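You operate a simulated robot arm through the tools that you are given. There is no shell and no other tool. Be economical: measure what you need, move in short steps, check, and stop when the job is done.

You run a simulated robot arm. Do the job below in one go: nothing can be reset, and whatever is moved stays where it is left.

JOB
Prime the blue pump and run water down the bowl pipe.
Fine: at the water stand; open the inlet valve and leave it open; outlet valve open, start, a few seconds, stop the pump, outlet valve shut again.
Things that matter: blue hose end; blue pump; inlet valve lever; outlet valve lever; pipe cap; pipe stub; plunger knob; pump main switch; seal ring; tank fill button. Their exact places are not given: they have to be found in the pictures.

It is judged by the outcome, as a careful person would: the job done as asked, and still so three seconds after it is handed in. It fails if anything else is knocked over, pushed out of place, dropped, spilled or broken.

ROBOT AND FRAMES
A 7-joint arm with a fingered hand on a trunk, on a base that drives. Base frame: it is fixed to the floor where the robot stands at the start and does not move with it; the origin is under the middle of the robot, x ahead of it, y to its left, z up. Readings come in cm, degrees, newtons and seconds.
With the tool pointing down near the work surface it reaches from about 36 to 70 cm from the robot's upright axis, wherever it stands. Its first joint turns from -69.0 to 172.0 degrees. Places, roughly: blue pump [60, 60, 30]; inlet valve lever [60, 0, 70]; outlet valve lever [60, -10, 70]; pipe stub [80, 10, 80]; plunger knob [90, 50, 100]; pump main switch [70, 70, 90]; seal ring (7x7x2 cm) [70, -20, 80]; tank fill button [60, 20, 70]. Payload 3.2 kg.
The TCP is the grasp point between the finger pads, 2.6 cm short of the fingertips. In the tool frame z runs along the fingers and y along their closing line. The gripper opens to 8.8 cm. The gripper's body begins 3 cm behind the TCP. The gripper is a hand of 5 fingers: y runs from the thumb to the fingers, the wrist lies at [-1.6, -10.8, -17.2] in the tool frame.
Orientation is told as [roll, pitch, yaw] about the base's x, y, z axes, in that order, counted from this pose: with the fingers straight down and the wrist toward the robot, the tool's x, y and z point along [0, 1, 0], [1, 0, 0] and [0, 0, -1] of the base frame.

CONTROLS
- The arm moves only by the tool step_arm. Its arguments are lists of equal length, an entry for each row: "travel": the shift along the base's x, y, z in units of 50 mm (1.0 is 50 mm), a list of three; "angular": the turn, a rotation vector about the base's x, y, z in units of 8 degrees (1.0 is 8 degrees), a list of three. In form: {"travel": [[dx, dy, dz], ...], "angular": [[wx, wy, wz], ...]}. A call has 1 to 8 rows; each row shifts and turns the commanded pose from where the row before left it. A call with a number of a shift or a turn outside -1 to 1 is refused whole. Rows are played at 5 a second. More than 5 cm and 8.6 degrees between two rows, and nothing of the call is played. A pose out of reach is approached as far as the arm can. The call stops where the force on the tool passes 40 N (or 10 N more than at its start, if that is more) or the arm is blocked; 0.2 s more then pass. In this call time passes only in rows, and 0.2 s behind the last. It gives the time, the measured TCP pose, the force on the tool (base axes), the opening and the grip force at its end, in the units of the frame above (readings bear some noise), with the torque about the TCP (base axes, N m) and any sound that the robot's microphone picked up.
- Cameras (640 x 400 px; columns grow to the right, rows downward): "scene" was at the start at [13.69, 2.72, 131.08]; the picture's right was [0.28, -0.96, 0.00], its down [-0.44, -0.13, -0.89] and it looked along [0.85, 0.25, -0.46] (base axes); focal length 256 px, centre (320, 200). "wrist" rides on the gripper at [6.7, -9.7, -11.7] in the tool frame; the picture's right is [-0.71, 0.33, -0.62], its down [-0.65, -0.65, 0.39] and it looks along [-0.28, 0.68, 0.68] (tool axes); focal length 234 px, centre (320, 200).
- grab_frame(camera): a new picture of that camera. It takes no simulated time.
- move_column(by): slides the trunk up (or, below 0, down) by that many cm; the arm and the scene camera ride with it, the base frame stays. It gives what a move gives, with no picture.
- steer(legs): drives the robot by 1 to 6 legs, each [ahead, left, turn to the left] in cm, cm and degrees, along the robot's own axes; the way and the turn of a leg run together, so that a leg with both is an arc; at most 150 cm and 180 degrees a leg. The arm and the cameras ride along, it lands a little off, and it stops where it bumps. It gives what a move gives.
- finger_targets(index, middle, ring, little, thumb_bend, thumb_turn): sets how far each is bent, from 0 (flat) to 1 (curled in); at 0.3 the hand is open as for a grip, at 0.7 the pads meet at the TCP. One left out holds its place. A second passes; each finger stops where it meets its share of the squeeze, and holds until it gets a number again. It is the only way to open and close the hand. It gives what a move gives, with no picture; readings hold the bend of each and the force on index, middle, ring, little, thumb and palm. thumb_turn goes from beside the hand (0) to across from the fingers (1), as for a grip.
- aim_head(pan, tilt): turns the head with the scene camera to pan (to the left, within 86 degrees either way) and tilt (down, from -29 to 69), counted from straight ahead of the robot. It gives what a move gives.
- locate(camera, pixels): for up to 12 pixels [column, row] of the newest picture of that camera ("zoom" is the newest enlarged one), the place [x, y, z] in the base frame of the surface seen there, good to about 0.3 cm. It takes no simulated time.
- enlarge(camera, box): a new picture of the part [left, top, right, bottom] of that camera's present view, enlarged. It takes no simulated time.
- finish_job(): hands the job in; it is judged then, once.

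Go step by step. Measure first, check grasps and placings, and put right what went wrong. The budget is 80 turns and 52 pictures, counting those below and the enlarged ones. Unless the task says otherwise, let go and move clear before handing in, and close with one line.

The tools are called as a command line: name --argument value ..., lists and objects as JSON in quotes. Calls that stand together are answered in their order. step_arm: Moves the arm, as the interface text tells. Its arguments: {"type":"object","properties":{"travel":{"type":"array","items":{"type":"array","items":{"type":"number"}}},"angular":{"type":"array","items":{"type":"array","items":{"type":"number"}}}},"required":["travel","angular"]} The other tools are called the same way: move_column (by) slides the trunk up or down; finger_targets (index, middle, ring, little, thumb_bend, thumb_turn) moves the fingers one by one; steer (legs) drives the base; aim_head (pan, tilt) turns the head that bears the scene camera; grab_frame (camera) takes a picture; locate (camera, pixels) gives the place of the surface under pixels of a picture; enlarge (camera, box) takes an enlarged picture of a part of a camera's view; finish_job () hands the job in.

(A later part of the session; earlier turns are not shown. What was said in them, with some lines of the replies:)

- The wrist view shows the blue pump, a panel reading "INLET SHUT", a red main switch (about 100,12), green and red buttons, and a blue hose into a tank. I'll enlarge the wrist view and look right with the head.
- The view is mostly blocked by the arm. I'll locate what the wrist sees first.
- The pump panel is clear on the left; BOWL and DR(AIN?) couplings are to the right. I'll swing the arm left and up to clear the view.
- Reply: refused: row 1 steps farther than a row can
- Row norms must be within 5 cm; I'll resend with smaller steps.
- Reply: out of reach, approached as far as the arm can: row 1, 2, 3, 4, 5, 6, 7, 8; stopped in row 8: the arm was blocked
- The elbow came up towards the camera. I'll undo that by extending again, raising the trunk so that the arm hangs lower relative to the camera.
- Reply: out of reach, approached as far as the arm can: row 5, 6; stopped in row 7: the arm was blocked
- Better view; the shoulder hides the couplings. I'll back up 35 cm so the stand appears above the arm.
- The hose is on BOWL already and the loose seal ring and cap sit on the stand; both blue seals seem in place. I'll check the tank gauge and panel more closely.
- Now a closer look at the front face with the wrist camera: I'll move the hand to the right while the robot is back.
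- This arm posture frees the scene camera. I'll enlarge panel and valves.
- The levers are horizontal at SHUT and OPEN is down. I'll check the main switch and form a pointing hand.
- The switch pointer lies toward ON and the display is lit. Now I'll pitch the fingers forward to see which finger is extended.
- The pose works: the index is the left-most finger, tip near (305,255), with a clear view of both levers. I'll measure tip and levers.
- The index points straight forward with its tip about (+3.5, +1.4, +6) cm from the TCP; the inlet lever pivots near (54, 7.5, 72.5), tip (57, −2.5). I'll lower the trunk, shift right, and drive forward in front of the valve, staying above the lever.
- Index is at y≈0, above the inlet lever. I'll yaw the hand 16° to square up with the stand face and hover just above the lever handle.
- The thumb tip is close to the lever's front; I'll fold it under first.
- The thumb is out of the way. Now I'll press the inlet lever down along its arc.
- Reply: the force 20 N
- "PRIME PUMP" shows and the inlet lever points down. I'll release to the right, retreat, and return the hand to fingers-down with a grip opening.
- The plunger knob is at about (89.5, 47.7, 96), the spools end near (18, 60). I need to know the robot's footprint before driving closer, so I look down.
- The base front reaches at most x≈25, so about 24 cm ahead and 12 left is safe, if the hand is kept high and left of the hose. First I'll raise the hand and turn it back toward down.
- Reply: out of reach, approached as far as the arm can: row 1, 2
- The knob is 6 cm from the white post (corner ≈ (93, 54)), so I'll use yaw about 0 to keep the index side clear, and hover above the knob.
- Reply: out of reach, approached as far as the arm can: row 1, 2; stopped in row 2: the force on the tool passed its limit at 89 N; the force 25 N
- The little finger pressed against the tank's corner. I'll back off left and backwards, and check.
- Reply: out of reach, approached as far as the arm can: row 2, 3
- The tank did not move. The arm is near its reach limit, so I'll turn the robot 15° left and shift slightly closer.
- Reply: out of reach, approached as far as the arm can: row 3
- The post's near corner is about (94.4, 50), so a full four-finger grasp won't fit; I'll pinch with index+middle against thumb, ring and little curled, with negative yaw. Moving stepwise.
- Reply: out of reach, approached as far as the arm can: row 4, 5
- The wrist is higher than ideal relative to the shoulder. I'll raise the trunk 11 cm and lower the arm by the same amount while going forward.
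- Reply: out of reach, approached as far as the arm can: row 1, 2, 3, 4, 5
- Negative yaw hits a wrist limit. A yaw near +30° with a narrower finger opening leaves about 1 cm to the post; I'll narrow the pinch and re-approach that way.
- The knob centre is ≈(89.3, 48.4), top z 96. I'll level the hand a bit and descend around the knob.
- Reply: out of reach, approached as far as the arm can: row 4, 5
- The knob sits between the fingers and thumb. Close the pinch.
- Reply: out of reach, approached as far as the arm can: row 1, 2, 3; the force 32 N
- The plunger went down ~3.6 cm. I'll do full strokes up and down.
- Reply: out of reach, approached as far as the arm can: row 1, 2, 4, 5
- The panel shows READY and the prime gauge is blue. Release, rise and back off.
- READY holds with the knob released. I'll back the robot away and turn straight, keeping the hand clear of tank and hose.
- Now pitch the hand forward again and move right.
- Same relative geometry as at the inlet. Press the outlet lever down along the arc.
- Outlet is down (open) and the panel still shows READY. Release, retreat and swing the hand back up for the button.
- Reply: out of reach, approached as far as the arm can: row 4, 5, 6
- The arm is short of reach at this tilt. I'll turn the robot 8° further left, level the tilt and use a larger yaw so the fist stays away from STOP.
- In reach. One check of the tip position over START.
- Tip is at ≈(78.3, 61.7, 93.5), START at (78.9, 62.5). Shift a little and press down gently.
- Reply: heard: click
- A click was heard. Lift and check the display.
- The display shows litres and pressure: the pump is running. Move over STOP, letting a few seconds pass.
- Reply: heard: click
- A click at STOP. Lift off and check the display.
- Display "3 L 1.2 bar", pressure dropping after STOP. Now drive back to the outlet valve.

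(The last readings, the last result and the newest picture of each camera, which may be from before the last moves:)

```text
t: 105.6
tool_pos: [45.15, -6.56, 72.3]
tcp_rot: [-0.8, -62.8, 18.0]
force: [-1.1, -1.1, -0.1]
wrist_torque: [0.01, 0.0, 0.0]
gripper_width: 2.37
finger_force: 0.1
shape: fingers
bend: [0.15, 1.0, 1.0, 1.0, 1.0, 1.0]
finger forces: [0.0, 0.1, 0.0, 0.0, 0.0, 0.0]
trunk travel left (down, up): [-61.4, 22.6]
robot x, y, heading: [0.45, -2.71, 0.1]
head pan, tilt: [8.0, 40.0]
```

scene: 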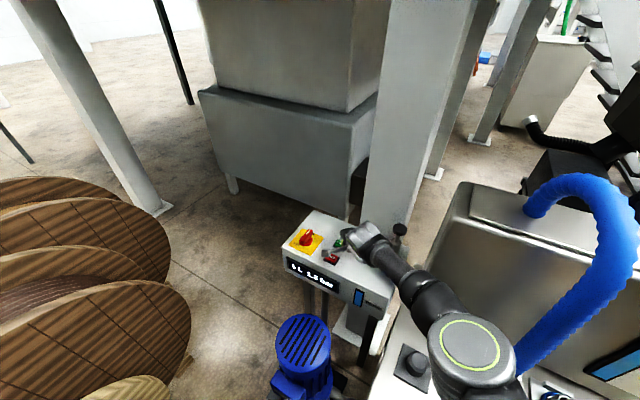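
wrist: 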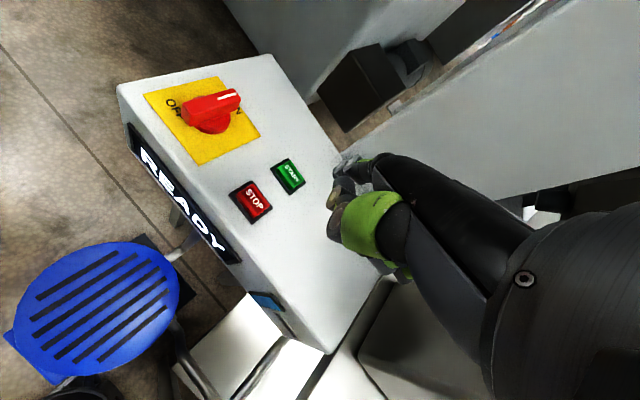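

step_arm --travel '[[0.2, -0.15, -0.8], [0, -0.1, -0.9], [0, -0.08, -0.78], [0.8, 0, 0], [0.8, 0, 0], [0.74, 0, 0]]' --angular '[[0, 0, 0], [0, 0, 0], [0, 0, 0], [0, 0, 0], [0, 0, 0], [0, 0, 0]]'

grab_frame --camera "scene"

```text
t: 107.0
tool_pos: [57.94, -8.12, 59.98]
tcp_rot: [-0.7, -62.7, 18.0]
force: [-0.4, 0.5, 0.0]
wrist_torque: [0.0, 0.02, 0.0]
gripper_width: 2.37
finger_force: 0.2
shape: fingers
bend: [0.15, 1.0, 1.0, 1.0, 1.0, 1.0]
finger forces: [0.0, 0.0, 0.1, 0.1, 0.0, 0.0]
trunk travel left (down, up): [-61.4, 22.6]
robot x, y, heading: [0.52, -2.48, 0.1]
head pan, tilt: [8.0, 40.0]
```

```text
1 pictures are left
```

scene: 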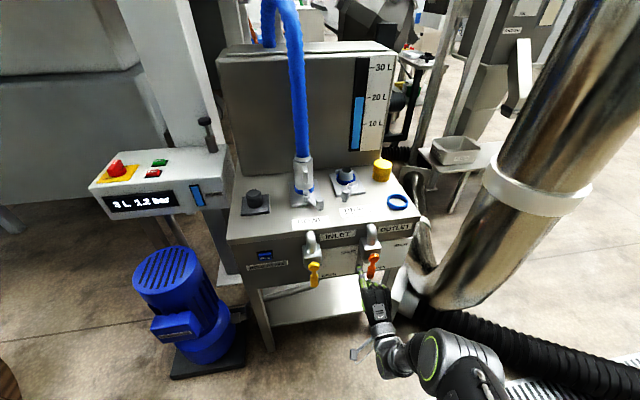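

Display is unchanged at "3 L 1.2 bar": flow has stopped. The index is left of the orange lever; a quick check of positions.

locate --camera "scene" --pixels '[[362, 268], [364, 278], [373, 258], [371, 270], [372, 274], [370, 277], [380, 285]]'

```text
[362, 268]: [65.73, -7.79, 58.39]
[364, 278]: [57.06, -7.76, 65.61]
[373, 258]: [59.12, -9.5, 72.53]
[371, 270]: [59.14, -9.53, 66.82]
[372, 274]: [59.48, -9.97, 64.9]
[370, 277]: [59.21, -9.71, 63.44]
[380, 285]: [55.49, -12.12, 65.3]
```

Index is left of the lever. Sweep the lever right and up to SHUT.

step_arm --travel '[[0.08, -0.28, 0], [0.104, -0.359, -0.04], [0.103, -0.357, 0.058], [0.095, -0.33, 0.152], [0.081, -0.28, 0.236], [0.061, -0.213, 0.304], [0.038, -0.131, 0.35], [0.009, -0.033, 0.25]]' --angular '[[0, 0, 0], [0, 0, 0], [0, 0, 0], [0, 0, 0], [0, 0, 0], [0, 0, 0], [0, 0, 0], [0, 0, 0]]'

```text
t: 108.8
tool_pos: [60.56, -17.98, 65.73]
tcp_rot: [-0.5, -61.5, 17.9]
force: [-14.9, 6.3, -31.7]
wrist_torque: [-0.79, -0.46, 0.34]
gripper_width: 1.38
finger_force: 22.2
shape: fingers
bend: [0.3, 1.0, 1.0, 1.0, 0.98, 1.0]
finger forces: [44.3, 0.0, 0.0, 0.0, 0.0, 0.1]
trunk travel left (down, up): [-61.4, 22.6]
robot x, y, heading: [0.64, -2.48, 0.2]
head pan, tilt: [8.0, 40.0]
```

The force suggests the lever is at its upper stop. Ease down and back out, then use the last picture to verify.

step_arm --travel '[[0, 0, -0.35], [0, 0, -0.3], [-0.9, 0, 0], [-0.9, 0, 0], [-0.9, 0, 0], [-0.3, 0, -0.4], [0, 0, -0.6]]' --angular '[[0, 0, 0], [0, 0, 0], [0, 0, 0], [0, 0, 0], [0, 0, 0], [0, 0, 0], [0, 0, 0]]'

grab_frame --camera "scene"

locate --camera "scene" --pixels '[[375, 255], [385, 253], [395, 252], [405, 250], [313, 275], [400, 240]]'

```text
t: 110.4
tool_pos: [45.61, -18.2, 58.23]
tcp_rot: [-0.9, -62.8, 18.1]
force: [1.2, -0.5, -0.3]
wrist_torque: [0.0, 0.0, 0.0]
gripper_width: 2.35
finger_force: 0.0
shape: fingers
bend: [0.15, 1.0, 1.0, 1.0, 1.0, 1.0]
finger forces: [0.0, 0.1, 0.1, 0.1, 0.0, 0.0]
trunk travel left (down, up): [-61.4, 22.6]
robot x, y, heading: [0.66, -2.66, 0.1]
head pan, tilt: [8.0, 40.0]
```

```text
0 pictures are left
```

scene: 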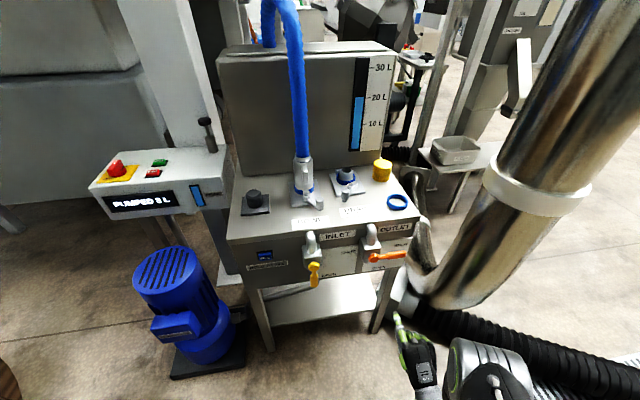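

```text
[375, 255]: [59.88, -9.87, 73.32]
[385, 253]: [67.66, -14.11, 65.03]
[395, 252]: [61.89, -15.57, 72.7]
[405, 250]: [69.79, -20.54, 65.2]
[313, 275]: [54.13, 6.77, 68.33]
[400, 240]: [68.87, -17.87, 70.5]
```

The outlet lever is horizontal at SHUT again, the inlet lever still hangs at OPEN, and the display now reads "PUMPED 3 L" (or a similar figure). The hand is clear, so I'm handing in.

finish_job

```text
The job is handed in.
```

The blue pump is primed and water has run down the bowl pipe. The pump is stopped, the outlet valve is shut, and the inlet valve is still open. The last display read "PUMPED", about 3 L. On the way to the plunger, the little finger pressed hard against the tank (89 N); position checks showed the tank had not moved.
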